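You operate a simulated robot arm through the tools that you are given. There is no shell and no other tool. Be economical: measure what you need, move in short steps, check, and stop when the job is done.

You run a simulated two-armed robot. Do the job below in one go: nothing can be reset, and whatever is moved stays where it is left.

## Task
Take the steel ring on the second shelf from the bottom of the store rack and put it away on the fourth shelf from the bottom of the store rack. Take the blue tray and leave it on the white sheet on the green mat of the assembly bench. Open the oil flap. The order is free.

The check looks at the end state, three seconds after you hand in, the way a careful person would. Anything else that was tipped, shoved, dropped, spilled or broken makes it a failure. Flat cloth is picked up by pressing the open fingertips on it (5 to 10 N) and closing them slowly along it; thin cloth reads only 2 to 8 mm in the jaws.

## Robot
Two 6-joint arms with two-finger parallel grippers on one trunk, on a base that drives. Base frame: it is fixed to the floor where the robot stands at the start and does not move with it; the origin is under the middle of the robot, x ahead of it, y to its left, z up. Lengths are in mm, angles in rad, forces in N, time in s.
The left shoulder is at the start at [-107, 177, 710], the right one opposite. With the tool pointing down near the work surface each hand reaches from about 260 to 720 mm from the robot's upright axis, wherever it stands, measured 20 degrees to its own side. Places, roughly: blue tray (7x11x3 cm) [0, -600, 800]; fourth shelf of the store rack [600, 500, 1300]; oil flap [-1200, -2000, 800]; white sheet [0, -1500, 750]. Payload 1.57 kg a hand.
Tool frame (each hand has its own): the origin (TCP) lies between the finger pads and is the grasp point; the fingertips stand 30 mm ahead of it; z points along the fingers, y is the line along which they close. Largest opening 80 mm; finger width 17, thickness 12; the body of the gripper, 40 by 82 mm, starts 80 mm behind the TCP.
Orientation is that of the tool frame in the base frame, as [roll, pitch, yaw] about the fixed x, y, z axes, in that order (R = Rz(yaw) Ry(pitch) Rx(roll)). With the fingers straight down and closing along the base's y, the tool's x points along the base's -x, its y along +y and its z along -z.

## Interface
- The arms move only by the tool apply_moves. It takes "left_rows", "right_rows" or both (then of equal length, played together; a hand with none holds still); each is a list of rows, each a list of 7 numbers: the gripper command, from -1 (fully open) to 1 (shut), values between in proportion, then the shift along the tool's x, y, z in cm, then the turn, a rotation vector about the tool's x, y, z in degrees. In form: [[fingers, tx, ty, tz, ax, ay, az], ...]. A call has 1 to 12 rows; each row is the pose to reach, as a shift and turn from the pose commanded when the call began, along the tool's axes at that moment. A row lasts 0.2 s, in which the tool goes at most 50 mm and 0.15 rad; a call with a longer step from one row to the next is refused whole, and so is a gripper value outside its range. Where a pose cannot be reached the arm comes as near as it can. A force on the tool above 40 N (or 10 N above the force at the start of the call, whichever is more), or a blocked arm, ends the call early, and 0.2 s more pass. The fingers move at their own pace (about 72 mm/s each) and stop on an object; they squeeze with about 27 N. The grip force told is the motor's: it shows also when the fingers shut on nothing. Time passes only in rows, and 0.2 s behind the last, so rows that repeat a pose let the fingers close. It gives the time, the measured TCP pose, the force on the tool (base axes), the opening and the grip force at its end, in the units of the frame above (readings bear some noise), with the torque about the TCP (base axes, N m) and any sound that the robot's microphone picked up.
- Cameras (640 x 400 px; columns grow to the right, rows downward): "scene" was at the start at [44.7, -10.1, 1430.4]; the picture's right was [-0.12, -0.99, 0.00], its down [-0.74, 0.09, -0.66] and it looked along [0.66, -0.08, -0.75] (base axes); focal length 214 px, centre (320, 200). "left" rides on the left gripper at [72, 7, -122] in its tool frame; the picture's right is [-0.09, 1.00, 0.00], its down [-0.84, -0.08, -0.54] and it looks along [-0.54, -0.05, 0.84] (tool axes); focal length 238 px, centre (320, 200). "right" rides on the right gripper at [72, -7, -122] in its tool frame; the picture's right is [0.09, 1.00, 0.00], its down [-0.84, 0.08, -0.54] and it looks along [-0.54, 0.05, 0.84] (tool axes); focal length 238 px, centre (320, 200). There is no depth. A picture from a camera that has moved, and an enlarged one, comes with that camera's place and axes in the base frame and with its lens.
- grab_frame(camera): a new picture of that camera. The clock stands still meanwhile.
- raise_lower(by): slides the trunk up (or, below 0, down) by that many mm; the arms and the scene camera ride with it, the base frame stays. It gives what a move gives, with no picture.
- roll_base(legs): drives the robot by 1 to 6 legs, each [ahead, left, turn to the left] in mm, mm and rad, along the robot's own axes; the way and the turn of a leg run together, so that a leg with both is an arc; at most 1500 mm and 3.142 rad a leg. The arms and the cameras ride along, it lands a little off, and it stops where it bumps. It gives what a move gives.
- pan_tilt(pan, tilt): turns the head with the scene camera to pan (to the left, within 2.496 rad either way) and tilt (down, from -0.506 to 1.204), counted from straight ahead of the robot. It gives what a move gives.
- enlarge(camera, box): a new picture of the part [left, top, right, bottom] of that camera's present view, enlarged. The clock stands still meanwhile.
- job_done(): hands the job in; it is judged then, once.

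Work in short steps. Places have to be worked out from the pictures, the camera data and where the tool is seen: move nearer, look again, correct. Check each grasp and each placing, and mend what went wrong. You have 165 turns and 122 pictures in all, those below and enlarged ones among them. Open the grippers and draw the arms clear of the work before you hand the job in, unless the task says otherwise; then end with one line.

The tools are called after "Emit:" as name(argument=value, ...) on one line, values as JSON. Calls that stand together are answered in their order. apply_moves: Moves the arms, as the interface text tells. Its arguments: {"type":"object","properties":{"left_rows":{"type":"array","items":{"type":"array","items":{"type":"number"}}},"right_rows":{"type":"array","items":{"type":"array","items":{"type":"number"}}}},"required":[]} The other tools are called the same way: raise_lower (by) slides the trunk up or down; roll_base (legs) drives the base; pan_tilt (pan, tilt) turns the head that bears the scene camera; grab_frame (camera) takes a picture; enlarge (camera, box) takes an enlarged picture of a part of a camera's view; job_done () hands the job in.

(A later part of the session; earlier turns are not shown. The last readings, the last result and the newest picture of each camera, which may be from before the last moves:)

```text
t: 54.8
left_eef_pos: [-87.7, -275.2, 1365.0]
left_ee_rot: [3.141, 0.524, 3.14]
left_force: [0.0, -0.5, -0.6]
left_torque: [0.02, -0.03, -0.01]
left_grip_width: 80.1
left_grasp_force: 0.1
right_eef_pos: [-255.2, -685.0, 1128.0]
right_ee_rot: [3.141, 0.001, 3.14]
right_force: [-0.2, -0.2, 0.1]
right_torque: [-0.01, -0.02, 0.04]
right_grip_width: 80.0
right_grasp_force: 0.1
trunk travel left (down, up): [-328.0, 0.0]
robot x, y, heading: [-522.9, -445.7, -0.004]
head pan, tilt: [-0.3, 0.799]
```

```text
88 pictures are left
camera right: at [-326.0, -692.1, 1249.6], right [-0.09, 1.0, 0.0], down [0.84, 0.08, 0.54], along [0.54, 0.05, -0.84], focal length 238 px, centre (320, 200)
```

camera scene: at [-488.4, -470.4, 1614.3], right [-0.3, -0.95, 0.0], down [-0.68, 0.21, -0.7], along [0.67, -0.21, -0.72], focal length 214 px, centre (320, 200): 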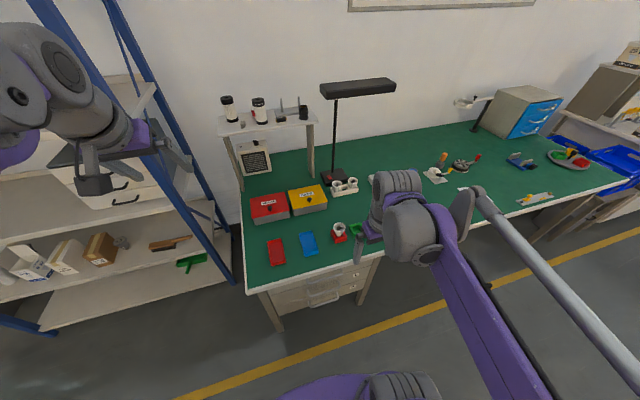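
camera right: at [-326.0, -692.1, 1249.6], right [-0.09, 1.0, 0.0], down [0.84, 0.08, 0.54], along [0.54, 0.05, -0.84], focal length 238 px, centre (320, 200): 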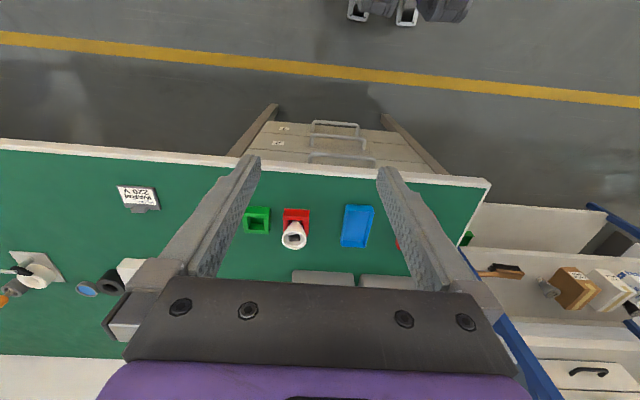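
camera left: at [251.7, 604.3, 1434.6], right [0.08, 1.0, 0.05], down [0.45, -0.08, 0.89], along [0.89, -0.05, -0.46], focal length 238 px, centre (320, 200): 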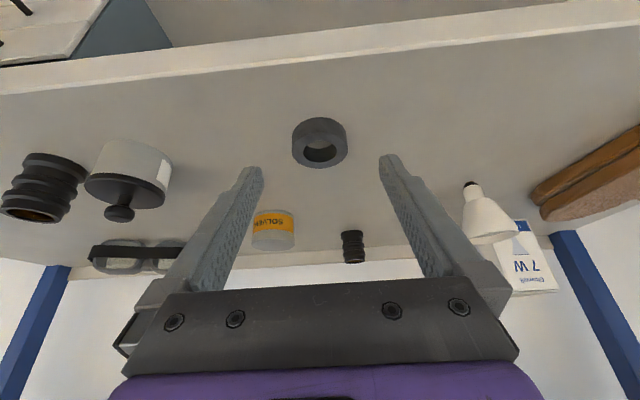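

The tray is near (25, -570) and the bench top is around z≈780. I'll lower the trunk and bring the right hand above the tray.

Emit:
raise_lower(by=-178)

Emit:
apply_moves(right_rows=[[-1, -4, 1.7, 0.5, 0, 0, 0], [-1, -8, 3.4, 1, 0, 0, 0], [-1, -12, 5.1, 1.5, 0, 0, 0], [-1, -16, 6.8, 2, 0, 0, 0], [-1, -20, 8.5, 2.5, 0, 0, 0], [-1, -23.5, 10, 3, 0, 0, 0], [-1, -25, 11.5, 3.5, 0, 0, 0], [-1, -25, 11.5, 3.5, 0, 0, 0]])

Emit:
grab_frame(camera="right")

```text
t: 56.7
left_eef_pos: [-85.4, -275.8, 1187.6]
left_ee_rot: [-3.141, 0.523, 3.139]
left_force: [0.2, -0.9, -0.9]
left_torque: [-0.01, 0.0, -0.01]
left_grip_width: 79.9
left_grasp_force: 0.0
right_eef_pos: [-254.4, -685.6, 950.6]
right_ee_rot: [-3.141, 0.001, 3.14]
right_force: [0.7, -0.6, 0.6]
right_torque: [0.02, 0.01, 0.0]
right_grip_width: 80.1
right_grasp_force: 0.1
trunk travel left (down, up): [-150.0, 178.0]
robot x, y, heading: [-523.9, -443.7, -0.007]
head pan, tilt: [-0.3, 0.799]
```

```text
t: 58.5
left_eef_pos: [-86.4, -275.1, 1187.4]
left_ee_rot: [3.141, 0.523, 3.139]
left_force: [0.8, -0.1, -0.6]
left_torque: [0.01, 0.01, -0.01]
left_grip_width: 79.9
left_grasp_force: 0.1
right_eef_pos: [-4.4, -571.3, 914.0]
right_ee_rot: [3.14, 0.002, 3.14]
right_force: [-0.2, 0.1, -0.3]
right_torque: [-0.04, 0.03, 0.0]
right_grip_width: 80.0
right_grasp_force: 0.0
trunk travel left (down, up): [-150.0, 178.0]
robot x, y, heading: [-520.7, -444.3, -0.002]
head pan, tilt: [-0.3, 0.799]
```

```text
87 pictures are left
camera right: at [-75.8, -578.0, 1036.1], right [-0.09, 1.0, 0.0], down [0.84, 0.08, 0.54], along [0.54, 0.05, -0.84], focal length 238 px, centre (320, 200)
```

right: 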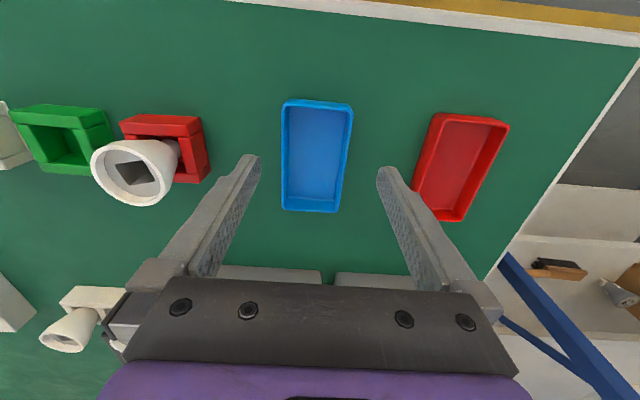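

The tray is aligned with x and sits near (15, -575), with its rim at about z 805. I'll move over it to z≈860.

Emit:
apply_moves(right_rows=[[-1, -1, -0.2, 2.7, 0, 0, 0], [-1, -1.9, -0.4, 5.4, 0, 0, 0], [-1, -1.9, -0.4, 5.4, 0, 0, 0]])

Emit:
grab_frame(camera="right")

```text
t: 59.3
left_eef_pos: [-85.6, -275.2, 1188.1]
left_ee_rot: [-3.141, 0.525, 3.139]
left_force: [-0.6, -0.5, -0.2]
left_torque: [-0.04, -0.02, -0.01]
left_grip_width: 80.0
left_grasp_force: 0.0
right_eef_pos: [13.8, -575.9, 860.6]
right_ee_rot: [-3.14, 0.0, 3.14]
right_force: [-0.1, -0.4, 0.1]
right_torque: [-0.01, -0.03, -0.02]
right_grip_width: 79.9
right_grasp_force: 0.1
trunk travel left (down, up): [-150.0, 178.0]
robot x, y, heading: [-520.8, -444.1, 0.004]
head pan, tilt: [-0.3, 0.799]
```

```text
86 pictures are left
camera right: at [-56.2, -582.2, 982.3], right [-0.09, 1.0, 0.0], down [0.84, 0.08, 0.54], along [0.54, 0.05, -0.84], focal length 238 px, centre (320, 200)
```

right: 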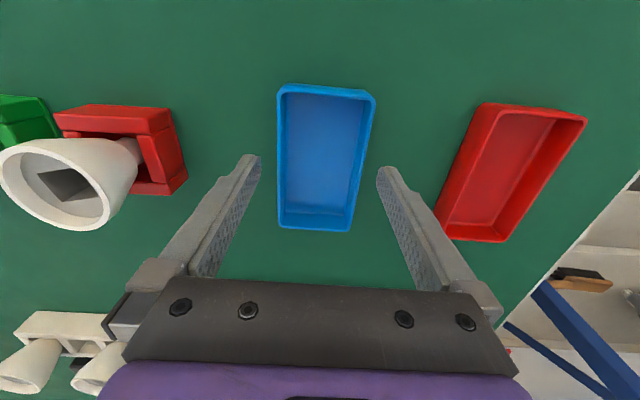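

The tray's rim is about 70 mm wide, centred near (19, -574.5), with its top around z 803. I'll descend astride it and watch the force.

Emit:
apply_moves(right_rows=[[-1, -0.5, 0.13, 0.5, 0, 0, 0], [-1, -0.5, 0.13, 2, 0, 0, 0], [-1, -0.5, 0.13, 3, 0, 0, 0], [-1, -0.5, 0.13, 4, 0, 0, 0], [-1, -0.5, 0.13, 4, 0, 0, 0]])

Emit:
grab_frame(camera="right")

```text
t: 60.3
left_eef_pos: [-87.3, -274.3, 1187.3]
left_ee_rot: [-3.139, 0.525, 3.14]
left_force: [0.3, -0.9, 0.3]
left_torque: [0.0, 0.06, -0.02]
left_grip_width: 80.0
left_grasp_force: 0.1
right_eef_pos: [19.3, -574.1, 830.2]
right_ee_rot: [3.139, 0.001, 3.14]
right_force: [-5.2, 0.6, 17.3]
right_torque: [-0.22, 0.3, -0.09]
right_grip_width: 79.8
right_grasp_force: 0.1
trunk travel left (down, up): [-150.0, 178.0]
robot x, y, heading: [-522.6, -442.0, -0.001]
head pan, tilt: [-0.3, 0.799]
stopped in row 4 (right hand): the force on the tool passed its limit at 59 N (the readings are from after the stop); the commanded pose is now the measured one
```

```text
85 pictures are left
camera right: at [-52.5, -580.6, 951.4], right [-0.09, 1.0, 0.0], down [0.84, 0.08, 0.54], along [0.54, 0.05, -0.84], focal length 238 px, centre (320, 200)
```

right: 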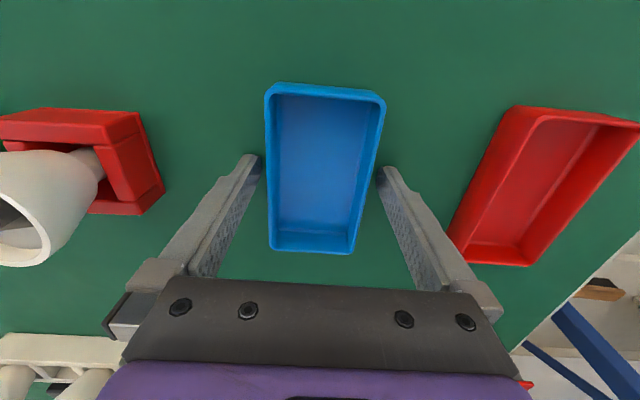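

The fingertips touched the mat at z≈800, so the bench top is higher than I thought and the tray is already between the fingers. I'll lift 4 mm and close.

Emit:
apply_moves(right_rows=[[-1, 0, 0, -0.4, 0, 0, 0], [-0.6, 0, 0, -0.4, 0, 0, 0], [0, 0, 0, -0.4, 0, 0, 0], [1, 0, 0, -0.4, 0, 0, 0], [1, 0, 0, -0.4, 0, 0, 0], [1, 0, 0, -0.4, 0, 0, 0]])

Emit:
grab_frame(camera="right")

```text
t: 61.7
left_eef_pos: [-86.8, -274.3, 1188.4]
left_ee_rot: [3.141, 0.524, 3.139]
left_force: [-0.3, -0.5, 0.3]
left_torque: [-0.02, 0.02, 0.01]
left_grip_width: 79.9
left_grasp_force: 0.0
right_eef_pos: [20.2, -573.7, 832.6]
right_ee_rot: [3.141, 0.004, 3.141]
right_force: [0.1, -0.4, -0.2]
right_torque: [0.04, 0.0, -0.01]
right_grip_width: 61.4
right_grasp_force: 26.8
trunk travel left (down, up): [-150.0, 178.0]
robot x, y, heading: [-518.0, -447.6, 0.0]
head pan, tilt: [-0.3, 0.799]
```

```text
84 pictures are left
camera right: at [-51.1, -580.8, 953.7], right [-0.09, 1.0, 0.0], down [0.84, 0.08, 0.54], along [0.54, 0.05, -0.84], focal length 238 px, centre (320, 200)
```

right: 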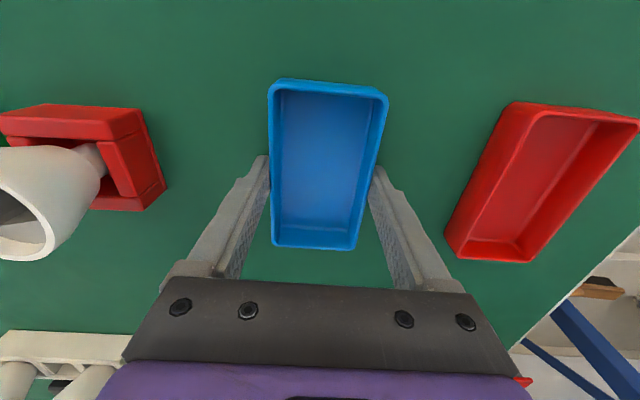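

The tray is gripped at 61 mm wide. I'll lift straight up with the trunk and check it.

Emit:
raise_lower(by=170)

Emit:
grab_frame(camera="right")

Emit:
pan_tilt(pan=-0.9, tilt=0.7)

Emit:
grab_frame(camera="scene")

```text
t: 63.6
left_eef_pos: [-86.9, -274.2, 1357.9]
left_ee_rot: [-3.141, 0.524, 3.138]
left_force: [-0.5, -0.5, 0.1]
left_torque: [0.0, -0.02, 0.02]
left_grip_width: 80.2
left_grasp_force: 0.1
right_eef_pos: [20.0, -573.9, 1002.1]
right_ee_rot: [3.141, 0.003, 3.14]
right_force: [0.6, -1.0, -1.2]
right_torque: [0.02, -0.03, 0.04]
right_grip_width: 61.8
right_grasp_force: 26.9
trunk travel left (down, up): [-320.0, 8.0]
robot x, y, heading: [-518.9, -445.1, -0.006]
head pan, tilt: [-0.3, 0.799]
```

```text
83 pictures are left
camera right: at [-51.9, -580.9, 1123.5], right [-0.09, 1.0, 0.0], down [0.84, 0.08, 0.54], along [0.54, 0.05, -0.84], focal length 238 px, centre (320, 200)
```

right: 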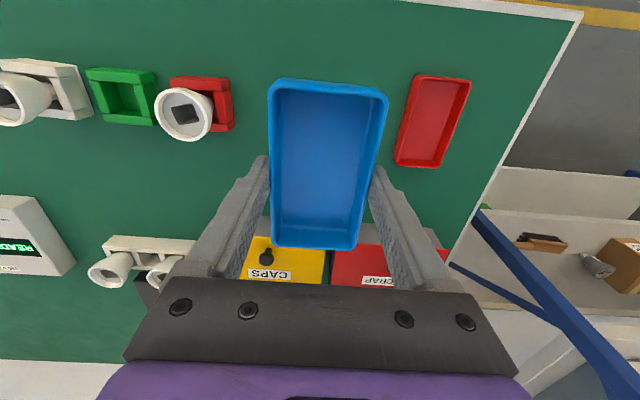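

```text
t: 64.6
left_eef_pos: [-85.4, -275.3, 1357.4]
left_ee_rot: [3.14, 0.522, 3.141]
left_force: [-0.4, 0.3, 0.2]
left_torque: [0.01, 0.01, 0.04]
left_grip_width: 80.0
left_grasp_force: 0.0
right_eef_pos: [18.8, -574.7, 1002.0]
right_ee_rot: [-3.142, 0.003, 3.139]
right_force: [-0.8, 0.9, -0.8]
right_torque: [0.02, 0.02, 0.01]
right_grip_width: 61.5
right_grasp_force: 27.0
trunk travel left (down, up): [-320.0, 8.0]
robot x, y, heading: [-521.4, -444.3, -0.002]
head pan, tilt: [-0.901, 0.7]
```

```text
82 pictures are left
camera scene: at [-511.7, -513.1, 1615.5], right [-0.78, -0.62, 0.0], down [-0.4, 0.51, -0.76], along [0.47, -0.6, -0.64], focal length 214 px, centre (320, 200)
```

scene: 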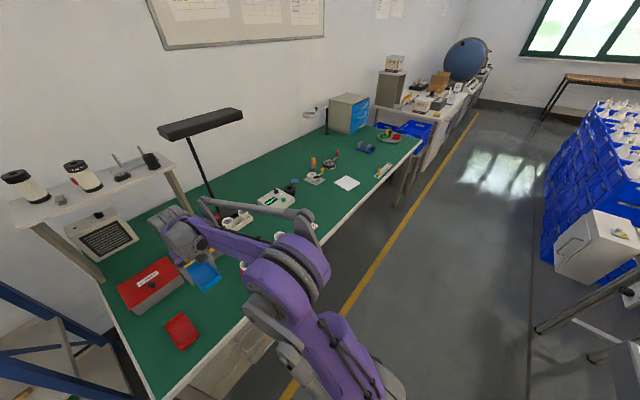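

The tray is held level. The white sheet is at about (56, -1525) and the white box with a handle on the right looks like the oil unit. I'll drive 950 mm along the bench.

Emit:
roll_base(legs=[[0, -940, 0]])

Emit:
grab_frame(camera="right")

Emit:
grab_frame(camera="scene")

```text
t: 73.2
left_eef_pos: [-90.0, -1211.0, 1358.8]
left_ee_rot: [-3.14, 0.523, 3.137]
left_force: [-0.1, 0.0, -0.8]
left_torque: [-0.03, 0.02, -0.01]
left_grip_width: 80.2
left_grasp_force: 0.1
right_eef_pos: [15.8, -1512.1, 1002.3]
right_ee_rot: [-3.142, 0.003, 3.137]
right_force: [0.5, -0.1, -1.1]
right_torque: [-0.02, -0.02, -0.02]
right_grip_width: 61.7
right_grasp_force: 27.5
trunk travel left (down, up): [-320.0, 8.0]
robot x, y, heading: [-525.7, -1380.4, -0.004]
head pan, tilt: [-0.901, 0.7]
```

```text
81 pictures are left
camera right: at [-55.3, -1518.2, 1123.7], right [-0.09, 1.0, 0.0], down [0.84, 0.07, 0.54], along [0.54, 0.05, -0.84], focal length 238 px, centre (320, 200)
```

right: 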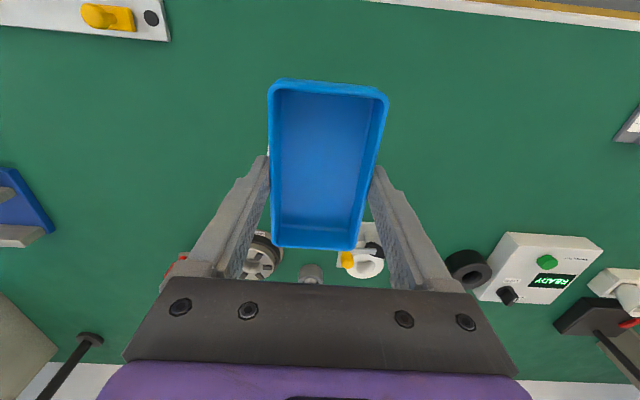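

```text
80 pictures are left
camera scene: at [-515.7, -1448.8, 1615.5], right [-0.79, -0.62, 0.0], down [-0.4, 0.51, -0.76], along [0.47, -0.6, -0.64], focal length 214 px, centre (320, 200)
```

scene: 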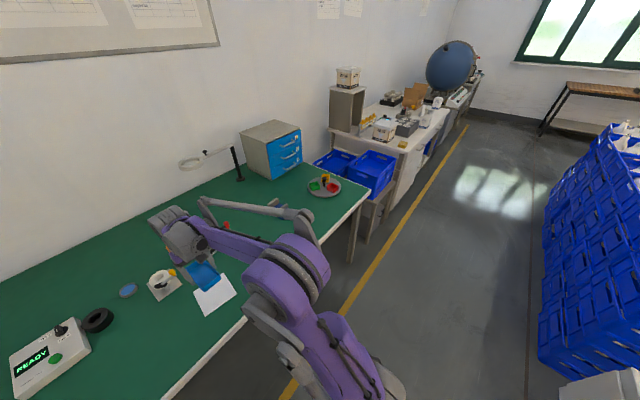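

The tray hides the sheet in the hand camera, so I'll zoom the scene camera to measure it.

Emit:
enlarge(camera="scene", box=[150, 230, 270, 330])

Emit:
grab_frame(camera="left")

```text
4.00 times, centred on (210, 280) of scene
camera zoom: at [-515.7, -1448.8, 1615.5], right [-0.79, -0.62, 0.0], down [-0.4, 0.51, -0.76], along [0.47, -0.6, -0.64], focal length 858 px, centre (760, -120)
```

zoom: 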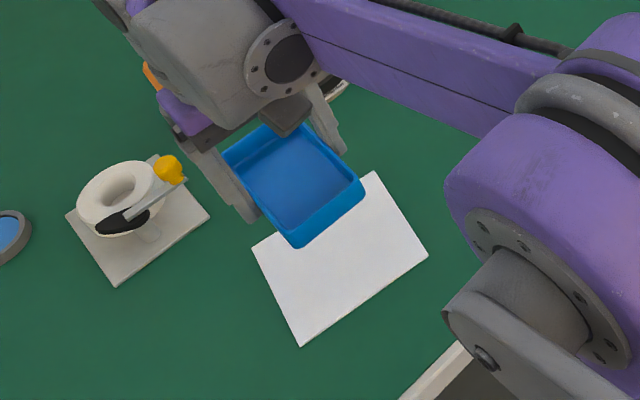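

```text
78 pictures are left
camera left: at [-212.8, -1205.1, 1426.4], right [0.09, 1.0, 0.05], down [0.45, -0.08, 0.89], along [0.89, -0.06, -0.46], focal length 238 px, centre (320, 200)
```

left: 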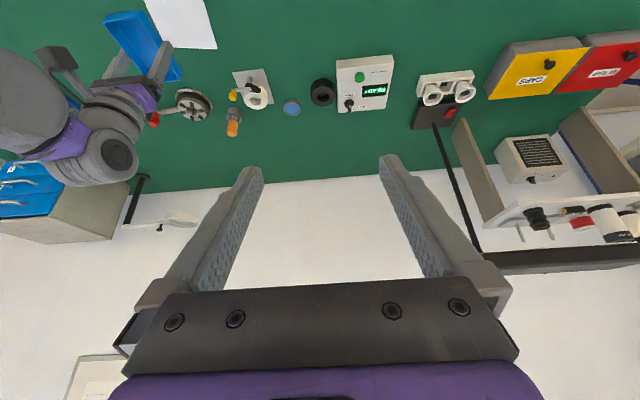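

The sheet is about 123 mm square, centred at about (59, -1513) and rotated about -10°. I'll shift the tray over it, turn to match, and lower the trunk most of the way.

Emit:
apply_moves(right_rows=[[1, -2.3, 0, 0, 0, 0, 5], [1, -4.57, -0.1, 0, 0, 0, 10], [1, -4.57, -0.1, 0, 0, 0, 10]])

Emit:
raise_lower(by=-145)

Emit:
grab_frame(camera="right")

Emit:
enlarge(camera="scene", box=[110, 200, 270, 300])

```text
t: 74.0
left_eef_pos: [-90.2, -1211.6, 1357.3]
left_ee_rot: [-3.14, 0.522, 3.136]
left_force: [-0.4, -1.1, 0.4]
left_torque: [0.0, -0.02, 0.0]
left_grip_width: 80.0
left_grasp_force: 0.1
right_eef_pos: [62.1, -1512.7, 1001.8]
right_ee_rot: [3.141, 0.003, 2.961]
right_force: [0.0, 0.0, -1.1]
right_torque: [-0.02, -0.05, -0.03]
right_grip_width: 61.7
right_grasp_force: 26.8
trunk travel left (down, up): [-320.0, 8.0]
robot x, y, heading: [-524.5, -1383.1, -0.006]
head pan, tilt: [-0.901, 0.7]
```

```text
t: 75.7
left_eef_pos: [-89.0, -1211.7, 1212.1]
left_ee_rot: [-3.14, 0.523, 3.137]
left_force: [-0.2, -0.4, 1.0]
left_torque: [0.0, 0.02, 0.04]
left_grip_width: 80.5
left_grasp_force: 0.0
right_eef_pos: [62.6, -1513.2, 857.9]
right_ee_rot: [-3.141, 0.002, 2.962]
right_force: [-0.7, 0.5, -1.8]
right_torque: [0.02, 0.01, 0.04]
right_grip_width: 61.7
right_grasp_force: 26.8
trunk travel left (down, up): [-175.0, 153.0]
robot x, y, heading: [-525.1, -1382.4, -0.002]
head pan, tilt: [-0.901, 0.7]
```

```text
77 pictures are left
camera right: at [-9.4, -1506.9, 979.1], right [0.09, 1.0, 0.0], down [0.84, -0.07, 0.55], along [0.54, -0.05, -0.84], focal length 238 px, centre (320, 200)
```

right: 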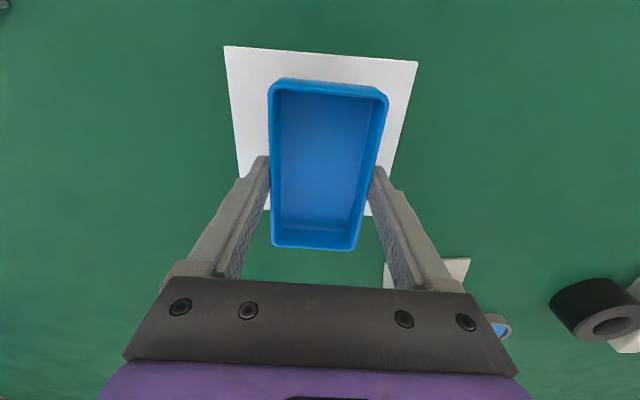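

```text
4.00 times, centred on (190, 250) of scene
camera zoom: at [-508.9, -1448.9, 1466.6], right [-0.79, -0.62, 0.0], down [-0.4, 0.51, -0.76], along [0.47, -0.6, -0.64], focal length 858 px, centre (840, 0)
```

zoom: 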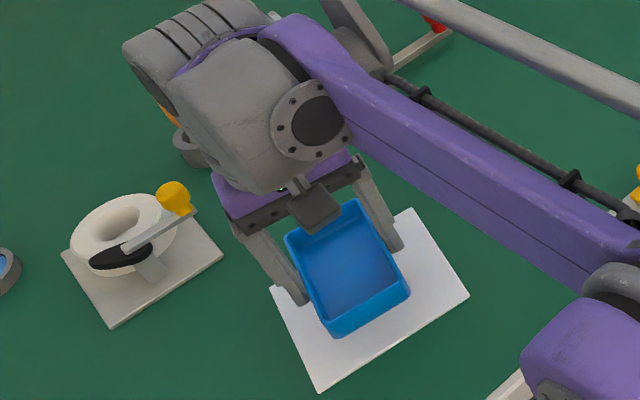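

The sheet is centred near (56, -1518), so I'll correct by about (-4, -5) mm and lower gently.

Emit:
apply_moves(right_rows=[[1, 0.3, -0.56, 0.5, 0, 0, 0], [1, 0.3, -0.56, 1.2, 0, 0, 0], [1, 0.3, -0.56, 1.9, 0, 0, 0], [1, 0.3, -0.56, 2.2, 0, 0, 0], [1, 0.3, -0.56, 2.2, 0, 0, 0]])

Emit:
grab_frame(camera="right")

```text
t: 76.9
left_eef_pos: [-89.0, -1212.0, 1213.4]
left_ee_rot: [-3.141, 0.523, 3.136]
left_force: [-0.3, -0.2, 0.2]
left_torque: [-0.01, 0.0, 0.04]
left_grip_width: 79.9
left_grasp_force: 0.1
right_eef_pos: [57.9, -1518.3, 834.7]
right_ee_rot: [3.141, 0.004, 2.962]
right_force: [2.4, -0.4, 8.2]
right_torque: [-0.06, 0.0, 0.0]
right_grip_width: 61.5
right_grasp_force: 27.0
trunk travel left (down, up): [-175.0, 153.0]
robot x, y, heading: [-522.1, -1381.8, -0.007]
head pan, tilt: [-0.901, 0.7]
```

```text
75 pictures are left
camera right: at [-13.6, -1511.8, 956.9], right [0.09, 1.0, 0.0], down [0.83, -0.07, 0.55], along [0.54, -0.05, -0.84], focal length 238 px, centre (320, 200)
```

right: 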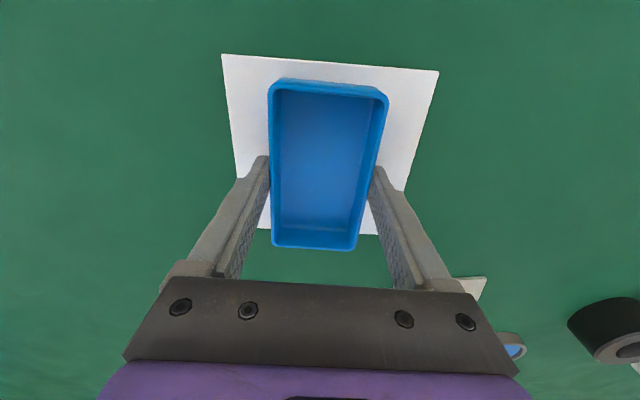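

The tray is resting on the sheet with 8 N of contact and is within its edges. I'll release and lift straight up.

Emit:
apply_moves(right_rows=[[0.3, 0, 0, 0, 0, 0, 0], [-0.3, 0, 0, 0, 0, 0, 0], [-1, 0, 0, 0, 0, 0, 0], [-1, 0, 0, 0, 0, 0, 0], [-1, 0, 0, 0, 0, 0, 0], [-1, 0, 0, -2, 0, 0, 0], [-1, 0, 0, -6, 0, 0, 0], [-1, 0, 0, -11, 0, 0, 0], [-1, 0, 0, -15, 0, 0, 0], [-1, 4, 0, -17, 0, 0, 0], [-1, 8, 0, -18, 0, 0, 0], [-1, 8, 0, -18, 0, 0, 0]])

Emit:
grab_frame(camera="right")

```text
t: 79.5
left_eef_pos: [-88.3, -1211.2, 1212.4]
left_ee_rot: [-3.141, 0.524, 3.136]
left_force: [0.2, -0.4, 0.9]
left_torque: [0.01, 0.01, -0.01]
left_grip_width: 80.2
left_grasp_force: 0.0
right_eef_pos: [-22.1, -1504.2, 1015.9]
right_ee_rot: [3.141, 0.003, 2.962]
right_force: [0.4, -0.6, 0.0]
right_torque: [0.01, 0.0, 0.0]
right_grip_width: 80.0
right_grasp_force: 0.1
trunk travel left (down, up): [-175.0, 153.0]
robot x, y, heading: [-523.9, -1381.6, -0.005]
head pan, tilt: [-0.901, 0.7]
```

```text
74 pictures are left
camera right: at [-93.1, -1497.7, 1135.9], right [0.09, 1.0, 0.0], down [0.84, -0.07, 0.54], along [0.54, -0.05, -0.84], focal length 238 px, centre (320, 200)
```

right: 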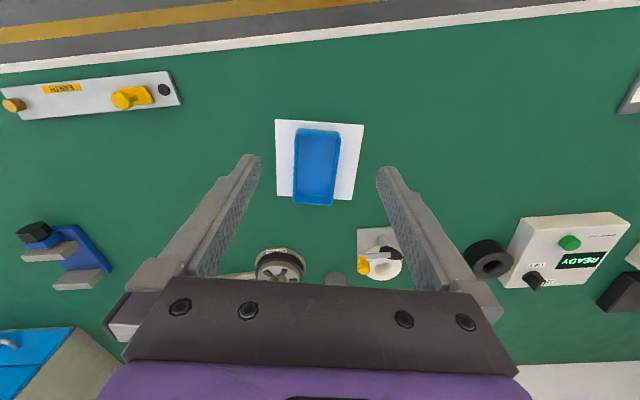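

The tray is released. I'll zoom in to check it sits within the sheet.

Emit:
enlarge(camera="right", box=[260, 110, 380, 215])

Emit:
pan_tilt(pan=-2.2, tilt=0.6)

Emit:
grab_frame(camera="scene")

```text
3.81 times, centred on (320, 162) of right
camera zoom: at [-93.1, -1497.7, 1135.9], right [0.09, 1.0, 0.0], down [0.84, -0.07, 0.54], along [0.54, -0.05, -0.84], focal length 908 px, centre (320, 343)
```

zoom: 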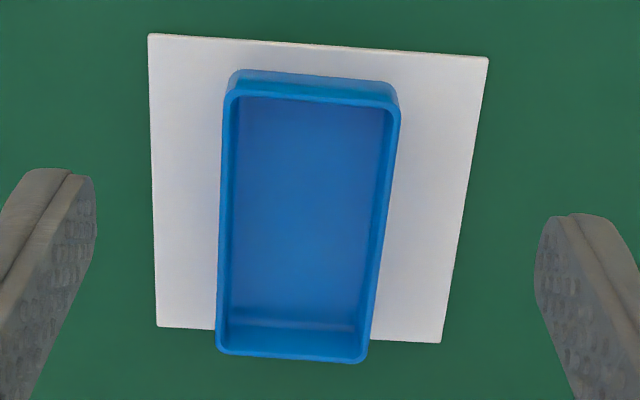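

```text
t: 81.0
left_eef_pos: [-89.7, -1211.6, 1212.6]
left_ee_rot: [3.14, 0.525, 3.137]
left_force: [0.4, -0.1, -0.2]
left_torque: [-0.01, 0.02, -0.01]
left_grip_width: 80.0
left_grasp_force: 0.0
right_eef_pos: [-21.3, -1504.2, 1015.3]
right_ee_rot: [3.14, 0.004, 2.963]
right_force: [0.7, -0.7, 0.9]
right_torque: [-0.01, 0.0, -0.03]
right_grip_width: 80.0
right_grasp_force: 0.2
trunk travel left (down, up): [-175.0, 153.0]
robot x, y, heading: [-524.7, -1382.1, -0.007]
head pan, tilt: [-2.201, 0.6]
```

```text
72 pictures are left
camera scene: at [-614.0, -1453.2, 1475.2], right [-0.81, 0.59, 0.0], down [0.34, 0.45, -0.83], along [-0.49, -0.66, -0.56], focal length 214 px, centre (320, 200)
```

scene: 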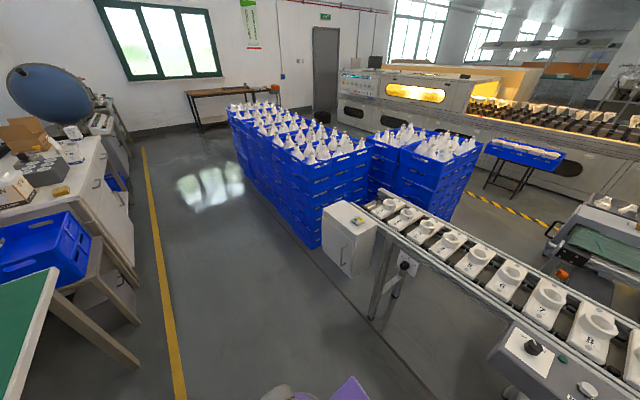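

The tray lies wholly on the sheet. The white box at the conveyor's end matches the oil flap location, so I'll zoom in on it.

Emit:
enlarge(camera="scene", box=[280, 170, 440, 290])

```text
3.33 times, centred on (360, 230) of scene
camera zoom: at [-614.0, -1453.2, 1475.2], right [-0.81, 0.59, 0.0], down [0.34, 0.45, -0.83], along [-0.49, -0.66, -0.56], focal length 715 px, centre (187, 100)
```

zoom: 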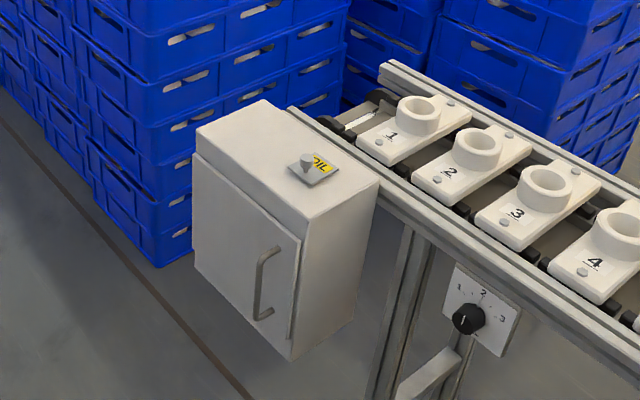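

The oil flap is a small grey plate with a knob on the box top, by the yellow "OIL" label, near (-1215, -1970). I'll raise the trunk so the arms clear everything, then go down the aisle and turn to face it.

Emit:
raise_lower(by=150)

Emit:
roll_base(legs=[[-40, -420, 0], [0, 0, -2.92]])

Emit:
pan_tilt(pan=0.0, tilt=0.8)

Emit:
grab_frame(camera="scene")

Emit:
grab_frame(camera="right")

```text
t: 82.7
left_eef_pos: [-89.3, -1212.1, 1362.7]
left_ee_rot: [3.141, 0.524, 3.137]
left_force: [0.0, -0.2, -0.3]
left_torque: [0.0, -0.02, 0.02]
left_grip_width: 79.9
left_grasp_force: 0.1
right_eef_pos: [-22.9, -1504.0, 1165.0]
right_ee_rot: [3.141, 0.004, 2.962]
right_force: [0.7, -0.5, 0.5]
right_torque: [0.02, -0.01, 0.02]
right_grip_width: 79.8
right_grasp_force: 0.1
trunk travel left (down, up): [-325.0, 3.0]
robot x, y, heading: [-520.6, -1381.5, -0.006]
head pan, tilt: [-2.201, 0.6]
```

```text
t: 93.8
left_eef_pos: [-956.1, -2058.7, 1362.6]
left_ee_rot: [-3.141, 0.523, 0.212]
left_force: [0.6, 0.3, 0.6]
left_torque: [0.02, -0.03, 0.03]
left_grip_width: 80.1
left_grasp_force: 0.0
right_eef_pos: [-1084.5, -1788.3, 1164.8]
right_ee_rot: [3.141, 0.003, 0.036]
right_force: [0.7, 0.6, 0.8]
right_torque: [0.03, 0.0, -0.02]
right_grip_width: 80.0
right_grasp_force: 0.1
trunk travel left (down, up): [-325.0, 3.0]
robot x, y, heading: [-568.6, -1801.9, -2.935]
head pan, tilt: [-2.201, 0.6]
```

```text
t: 95.9
left_eef_pos: [-957.0, -2058.5, 1363.7]
left_ee_rot: [-3.141, 0.525, 0.211]
left_force: [0.2, 0.8, 0.7]
left_torque: [-0.02, 0.01, 0.01]
left_grip_width: 80.1
left_grasp_force: 0.1
right_eef_pos: [-1085.1, -1788.4, 1164.0]
right_ee_rot: [-3.141, 0.002, 0.037]
right_force: [0.6, 0.5, 0.9]
right_torque: [0.01, 0.01, -0.02]
right_grip_width: 80.2
right_grasp_force: 0.1
trunk travel left (down, up): [-325.0, 3.0]
robot x, y, heading: [-567.6, -1796.2, -2.93]
head pan, tilt: [0.0, 0.799]
```

```text
70 pictures are left
camera scene: at [-603.6, -1808.2, 1611.8], right [-0.21, 0.98, 0.0], down [0.7, 0.15, -0.7], along [-0.68, -0.15, -0.72], focal length 214 px, centre (320, 200)
```

scene: 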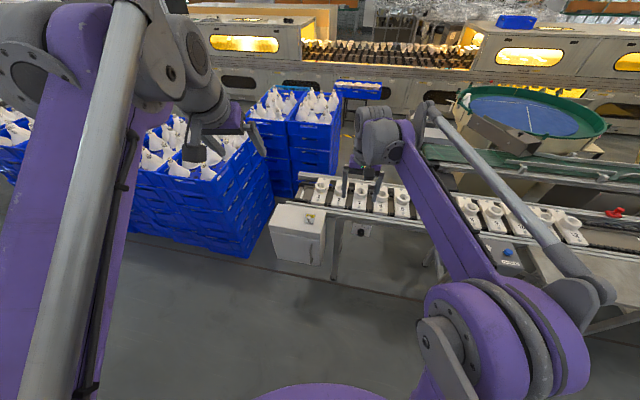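

```text
69 pictures are left
camera right: at [-1011.5, -1779.4, 1286.7], right [0.13, -0.99, 0.0], down [-0.83, -0.11, 0.54], along [-0.54, -0.07, -0.84], focal length 238 px, centre (320, 200)
```

right: 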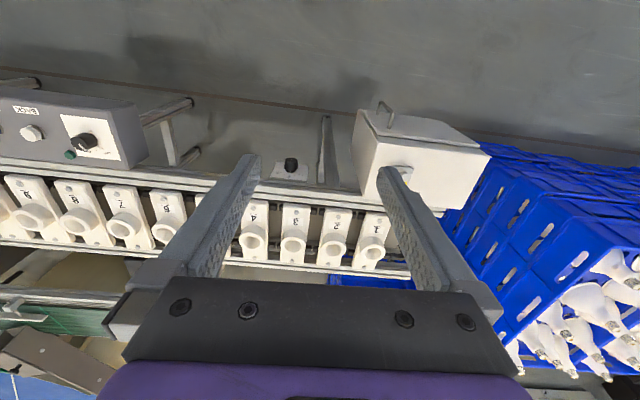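

Emit:
enlarge(camera="scene", box=[260, 190, 340, 270])

Emit:
enlarge(camera="right", box=[340, 90, 500, 210])

```text
5.00 times, centred on (300, 230) of scene
camera zoom: at [-603.6, -1808.2, 1611.8], right [-0.21, 0.98, 0.0], down [0.7, 0.15, -0.7], along [-0.68, -0.15, -0.72], focal length 1072 px, centre (420, 50)
```

zoom: 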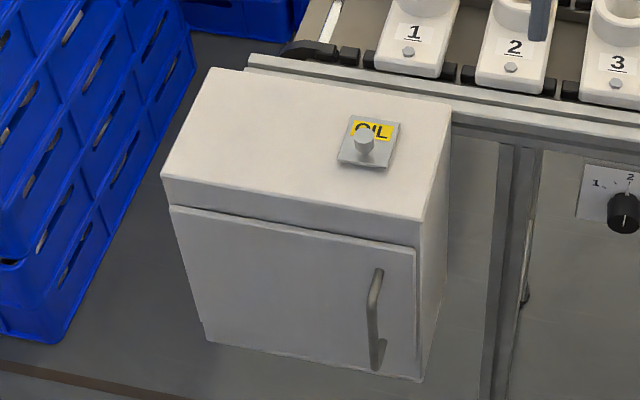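

```text
3.33 times, centred on (420, 150) of right
camera zoom: at [-1011.5, -1779.4, 1286.7], right [0.13, -0.99, 0.0], down [-0.83, -0.11, 0.54], along [-0.54, -0.07, -0.84], focal length 794 px, centre (-13, 367)
```

zoom: 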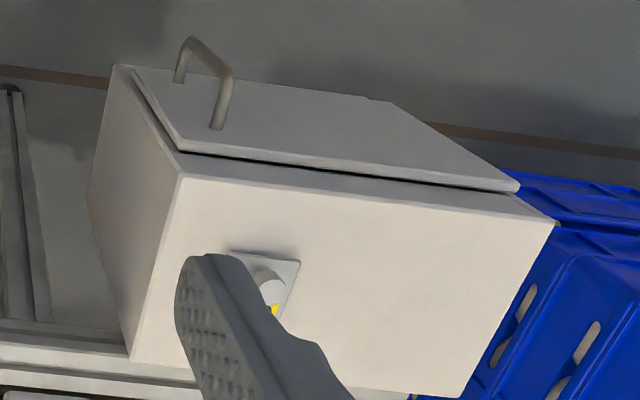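

The box is aligned with the base axes. The knob is near (-1226, -1998, 810) and the hinge is probably on the conveyor side, by the label. I'll shift the base so the right hand comes over the flap and lower the trunk part way.

Emit:
roll_base(legs=[[150, 180, 0]])

Emit:
raise_lower(by=-150)

Emit:
grab_frame(camera="right")

Emit:
grab_frame(camera="scene")

```text
t: 98.1
left_eef_pos: [-1061.9, -2267.9, 1362.0]
left_ee_rot: [3.141, 0.523, 0.214]
left_force: [-0.6, -0.5, -0.1]
left_torque: [0.01, -0.06, 0.03]
left_grip_width: 79.8
left_grasp_force: 0.0
right_eef_pos: [-1192.3, -1997.2, 1164.8]
right_ee_rot: [3.14, 0.003, 0.039]
right_force: [-0.4, -0.2, 0.5]
right_torque: [0.01, 0.0, -0.04]
right_grip_width: 79.9
right_grasp_force: 0.1
trunk travel left (down, up): [-325.0, 3.0]
robot x, y, heading: [-675.3, -2007.7, -2.927]
head pan, tilt: [0.0, 0.799]
```

```text
t: 99.8
left_eef_pos: [-1062.8, -2268.2, 1212.6]
left_ee_rot: [3.14, 0.525, 0.214]
left_force: [-0.1, 0.5, 0.6]
left_torque: [0.03, 0.03, -0.04]
left_grip_width: 80.1
left_grasp_force: 0.2
right_eef_pos: [-1192.6, -1997.1, 1014.4]
right_ee_rot: [3.141, 0.003, 0.039]
right_force: [0.5, -0.2, 0.5]
right_torque: [-0.01, 0.0, 0.04]
right_grip_width: 80.0
right_grasp_force: 0.0
trunk travel left (down, up): [-175.0, 153.0]
robot x, y, heading: [-674.4, -2007.1, -2.933]
head pan, tilt: [0.0, 0.799]
```

```text
66 pictures are left
camera right: at [-1119.7, -1988.4, 1136.8], right [0.13, -0.99, 0.0], down [-0.83, -0.11, 0.55], along [-0.54, -0.07, -0.84], focal length 238 px, centre (320, 200)
```

right: 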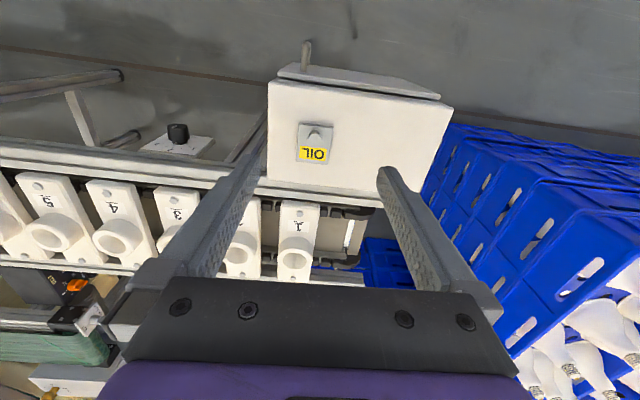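

```text
65 pictures are left
camera scene: at [-718.6, -2017.7, 1458.4], right [-0.21, 0.98, 0.0], down [0.7, 0.15, -0.7], along [-0.68, -0.15, -0.72], focal length 214 px, centre (320, 200)
```

scene: 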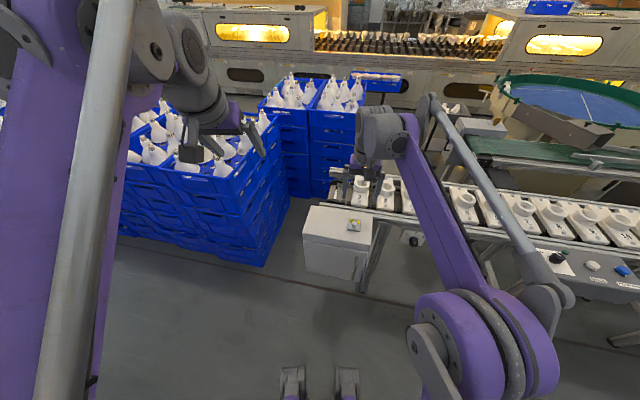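

Emit:
enlarge(camera="right", box=[280, 105, 350, 175])

Emit:
enlarge(camera="scene", box=[330, 200, 380, 240])

```text
5.71 times, centred on (315, 140) of right
camera zoom: at [-1119.7, -1988.4, 1136.8], right [0.13, -0.99, 0.0], down [-0.83, -0.11, 0.55], along [-0.54, -0.07, -0.84], focal length 1362 px, centre (349, 543)
```

zoom: 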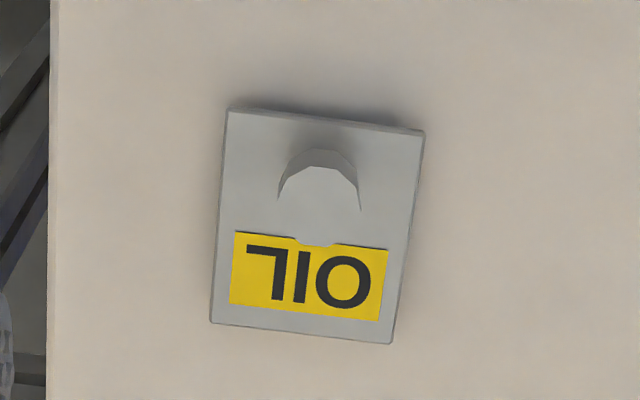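

```text
10.00 times, centred on (355, 220) of scene
camera zoom: at [-718.6, -2017.7, 1458.4], right [-0.21, 0.98, 0.0], down [0.7, 0.15, -0.7], along [-0.68, -0.15, -0.72], focal length 2145 px, centre (-30, 0)
```

zoom: 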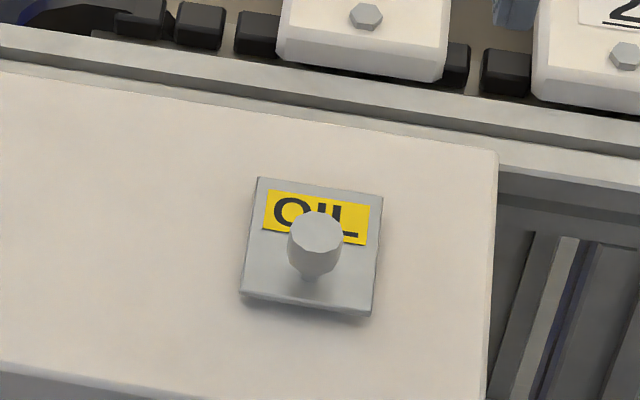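

The plate is about 47 mm wide and the knob sits towards its front edge, so the hinge should be at the back by the label. I'll bring the right hand down over the knob.

Emit:
apply_moves(right_rows=[[-1, -0.8, -0.1, 3.4, 0, 0, 0.6], [-1, -1.6, -0.2, 6.8, 0, 0, 1.1], [-1, -2.4, -0.3, 10.1, 0, 0, 1.7], [-1, -3.1, -0.42, 13.4, 0, 0, 2.2], [-1, -3.1, -0.42, 13.4, 0, 0, 2.2]])

Emit:
grab_frame(camera="right")

Emit:
enlarge(camera="scene", box=[310, 160, 410, 240])

```text
t: 101.0
left_eef_pos: [-1062.6, -2268.0, 1212.8]
left_ee_rot: [-3.141, 0.525, 0.215]
left_force: [-0.2, 0.6, 0.2]
left_torque: [0.0, 0.0, 0.04]
left_grip_width: 79.9
left_grasp_force: 0.2
right_eef_pos: [-1222.2, -1995.9, 879.1]
right_ee_rot: [3.14, 0.002, -0.001]
right_force: [-0.1, -0.9, 0.4]
right_torque: [0.01, -0.01, -0.01]
right_grip_width: 79.8
right_grasp_force: 0.0
trunk travel left (down, up): [-175.0, 153.0]
robot x, y, heading: [-674.4, -2006.8, -2.928]
head pan, tilt: [0.0, 0.799]
```

```text
62 pictures are left
camera right: at [-1149.8, -1988.9, 1002.4], right [0.09, -1.0, 0.0], down [-0.83, -0.08, 0.55], along [-0.54, -0.05, -0.84], focal length 238 px, centre (320, 200)
```

right: 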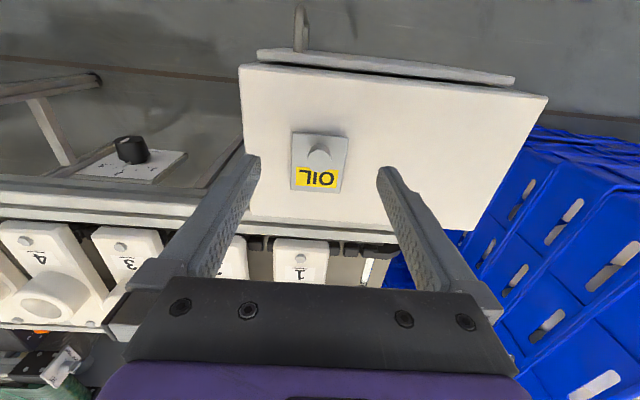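

```text
5.00 times, centred on (360, 200) of scene
camera zoom: at [-718.1, -2017.6, 1458.4], right [-0.21, 0.98, 0.0], down [0.7, 0.15, -0.7], along [-0.68, -0.15, -0.72], focal length 1072 px, centre (120, 200)
```

zoom: 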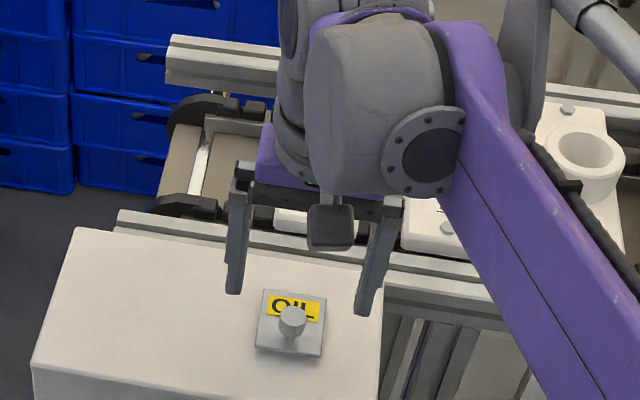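

The hand is centred over the knob at (-1223, -1995) and the plate is at about z≈800. I'll descend partway with the fingers less open and look.

Emit:
apply_moves(right_rows=[[-0.5, -0.1, -0.1, 1.5, 0, 0, 0], [-0.4, -0.1, -0.1, 2.8, 0, 0, 0], [-0.4, -0.1, -0.1, 2.8, 0, 0, 0], [-0.4, -0.1, -0.1, 2.8, 0, 0, 0]])

Emit:
grab_frame(camera="right")

Emit:
enlarge(camera="scene", box=[320, 180, 400, 240])

```text
t: 102.0
left_eef_pos: [-1063.0, -2268.9, 1212.2]
left_ee_rot: [3.141, 0.522, 0.212]
left_force: [0.4, -0.4, -0.6]
left_torque: [0.02, 0.02, -0.02]
left_grip_width: 80.1
left_grasp_force: 0.0
right_eef_pos: [-1225.0, -1995.2, 853.2]
right_ee_rot: [3.14, 0.004, 0.0]
right_force: [0.5, -0.4, 0.4]
right_torque: [0.0, 0.01, 0.04]
right_grip_width: 55.8
right_grasp_force: 0.1
trunk travel left (down, up): [-175.0, 153.0]
robot x, y, heading: [-676.9, -2008.9, -2.931]
head pan, tilt: [0.0, 0.799]
```

```text
60 pictures are left
camera right: at [-1151.4, -1987.4, 974.2], right [0.09, -1.0, 0.0], down [-0.83, -0.08, 0.54], along [-0.54, -0.05, -0.84], focal length 238 px, centre (320, 200)
```

right: 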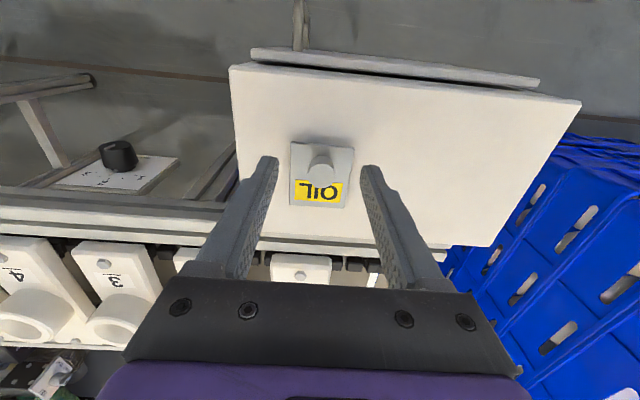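

```text
6.67 times, centred on (360, 210) of scene
camera zoom: at [-718.5, -2017.6, 1458.4], right [-0.21, 0.98, 0.0], down [0.7, 0.15, -0.7], along [-0.68, -0.15, -0.72], focal length 1430 px, centre (53, 133)
```

zoom: 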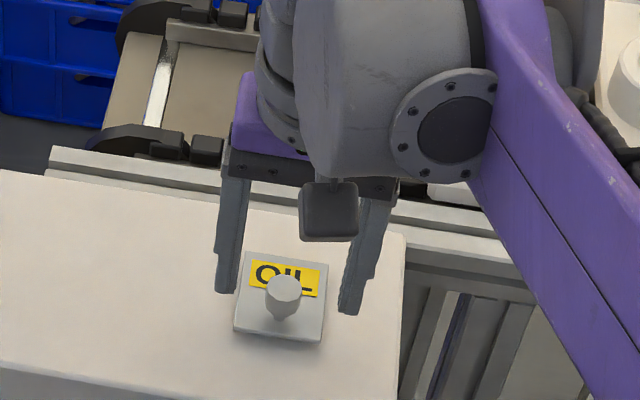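

The knob is between the fingers at x≈-1222. I'll go another 10 mm down and close on it.

Emit:
apply_moves(right_rows=[[-0.4, 0.2, 0, 0.5, 0, 0, 0], [-0.4, 0.2, 0, 1.0, 0, 0, 0], [0, 0.2, 0, 1.0, 0, 0, 0], [0.5, 0.2, 0, 1.0, 0, 0, 0], [1, 0.2, 0, 1.0, 0, 0, 0], [1, 0.2, 0, 1.0, 0, 0, 0], [1, 0.2, 0, 1.0, 0, 0, 0]])

Emit:
grab_frame(camera="right")

Emit:
enlarge(camera="scene", box=[330, 195, 390, 240])

```text
t: 103.6
left_eef_pos: [-1063.0, -2268.4, 1212.2]
left_ee_rot: [-3.14, 0.523, 0.213]
left_force: [-0.1, 0.6, -1.1]
left_torque: [-0.01, 0.0, 0.0]
left_grip_width: 79.9
left_grasp_force: 0.1
right_eef_pos: [-1223.8, -1994.7, 843.8]
right_ee_rot: [3.139, 0.003, 0.002]
right_force: [-0.3, -11.4, -1.7]
right_torque: [-0.29, -0.03, 0.07]
right_grip_width: 19.2
right_grasp_force: 33.6
trunk travel left (down, up): [-175.0, 153.0]
robot x, y, heading: [-675.5, -2006.5, -2.933]
head pan, tilt: [0.0, 0.799]
```

```text
58 pictures are left
camera right: at [-1149.8, -1988.8, 964.5], right [0.09, -1.0, 0.0], down [-0.83, -0.08, 0.54], along [-0.54, -0.05, -0.84], focal length 238 px, centre (320, 200)
```

right: 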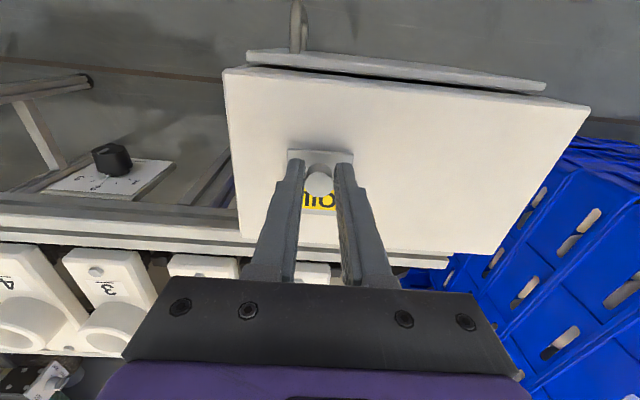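

```text
8.89 times, centred on (360, 218) of scene
camera zoom: at [-718.6, -2019.0, 1458.4], right [-0.21, 0.98, 0.0], down [0.7, 0.15, -0.7], along [-0.68, -0.15, -0.72], focal length 1906 px, centre (-36, 44)
```

zoom: 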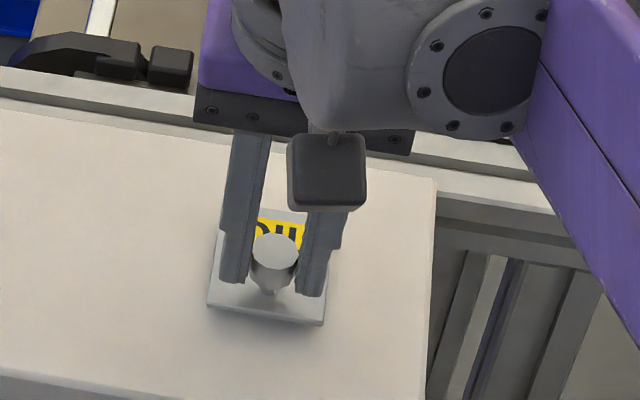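

The knob is gripped at 19 mm. I'll lift it a little along the arc for a hinge at the back and watch the forces.

Emit:
apply_moves(right_rows=[[1, -0.1, 0.05, -0.35, 0, 2.5, 0], [1, -0.25, 0.05, -0.7, 0, 5, 0], [1, -0.45, 0.05, -1.05, 0, 7.5, 0], [1, -0.45, 0.05, -1.05, 0, 7.5, 0]])

Emit:
enlarge(camera="scene", box=[330, 195, 390, 240])

```text
t: 104.6
left_eef_pos: [-1065.0, -2268.3, 1211.4]
left_ee_rot: [-3.139, 0.523, 0.213]
left_force: [-0.4, -0.4, 0.5]
left_torque: [0.02, -0.02, 0.03]
left_grip_width: 80.0
left_grasp_force: 0.0
right_eef_pos: [-1230.5, -1996.7, 851.0]
right_ee_rot: [3.141, -0.131, -0.001]
right_force: [-11.4, -12.5, -21.5]
right_torque: [-0.32, -0.34, 0.06]
right_grip_width: 19.4
right_grasp_force: 33.0
trunk travel left (down, up): [-175.0, 153.0]
robot x, y, heading: [-674.8, -2008.2, -2.928]
head pan, tilt: [0.0, 0.799]
```

```text
8.89 times, centred on (360, 218) of scene
camera zoom: at [-722.0, -2019.2, 1458.2], right [-0.21, 0.98, 0.0], down [0.7, 0.15, -0.7], along [-0.68, -0.15, -0.72], focal length 1906 px, centre (-36, 44)
```

zoom: 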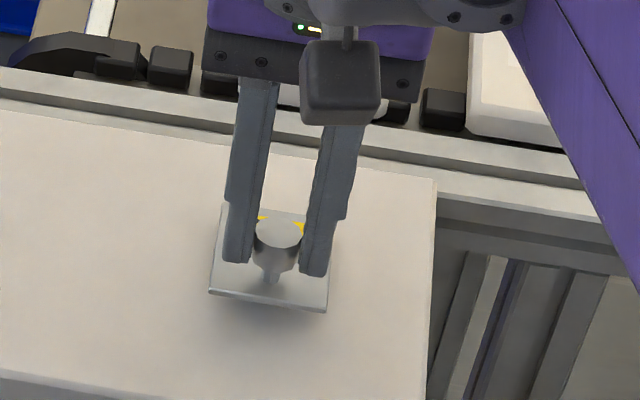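

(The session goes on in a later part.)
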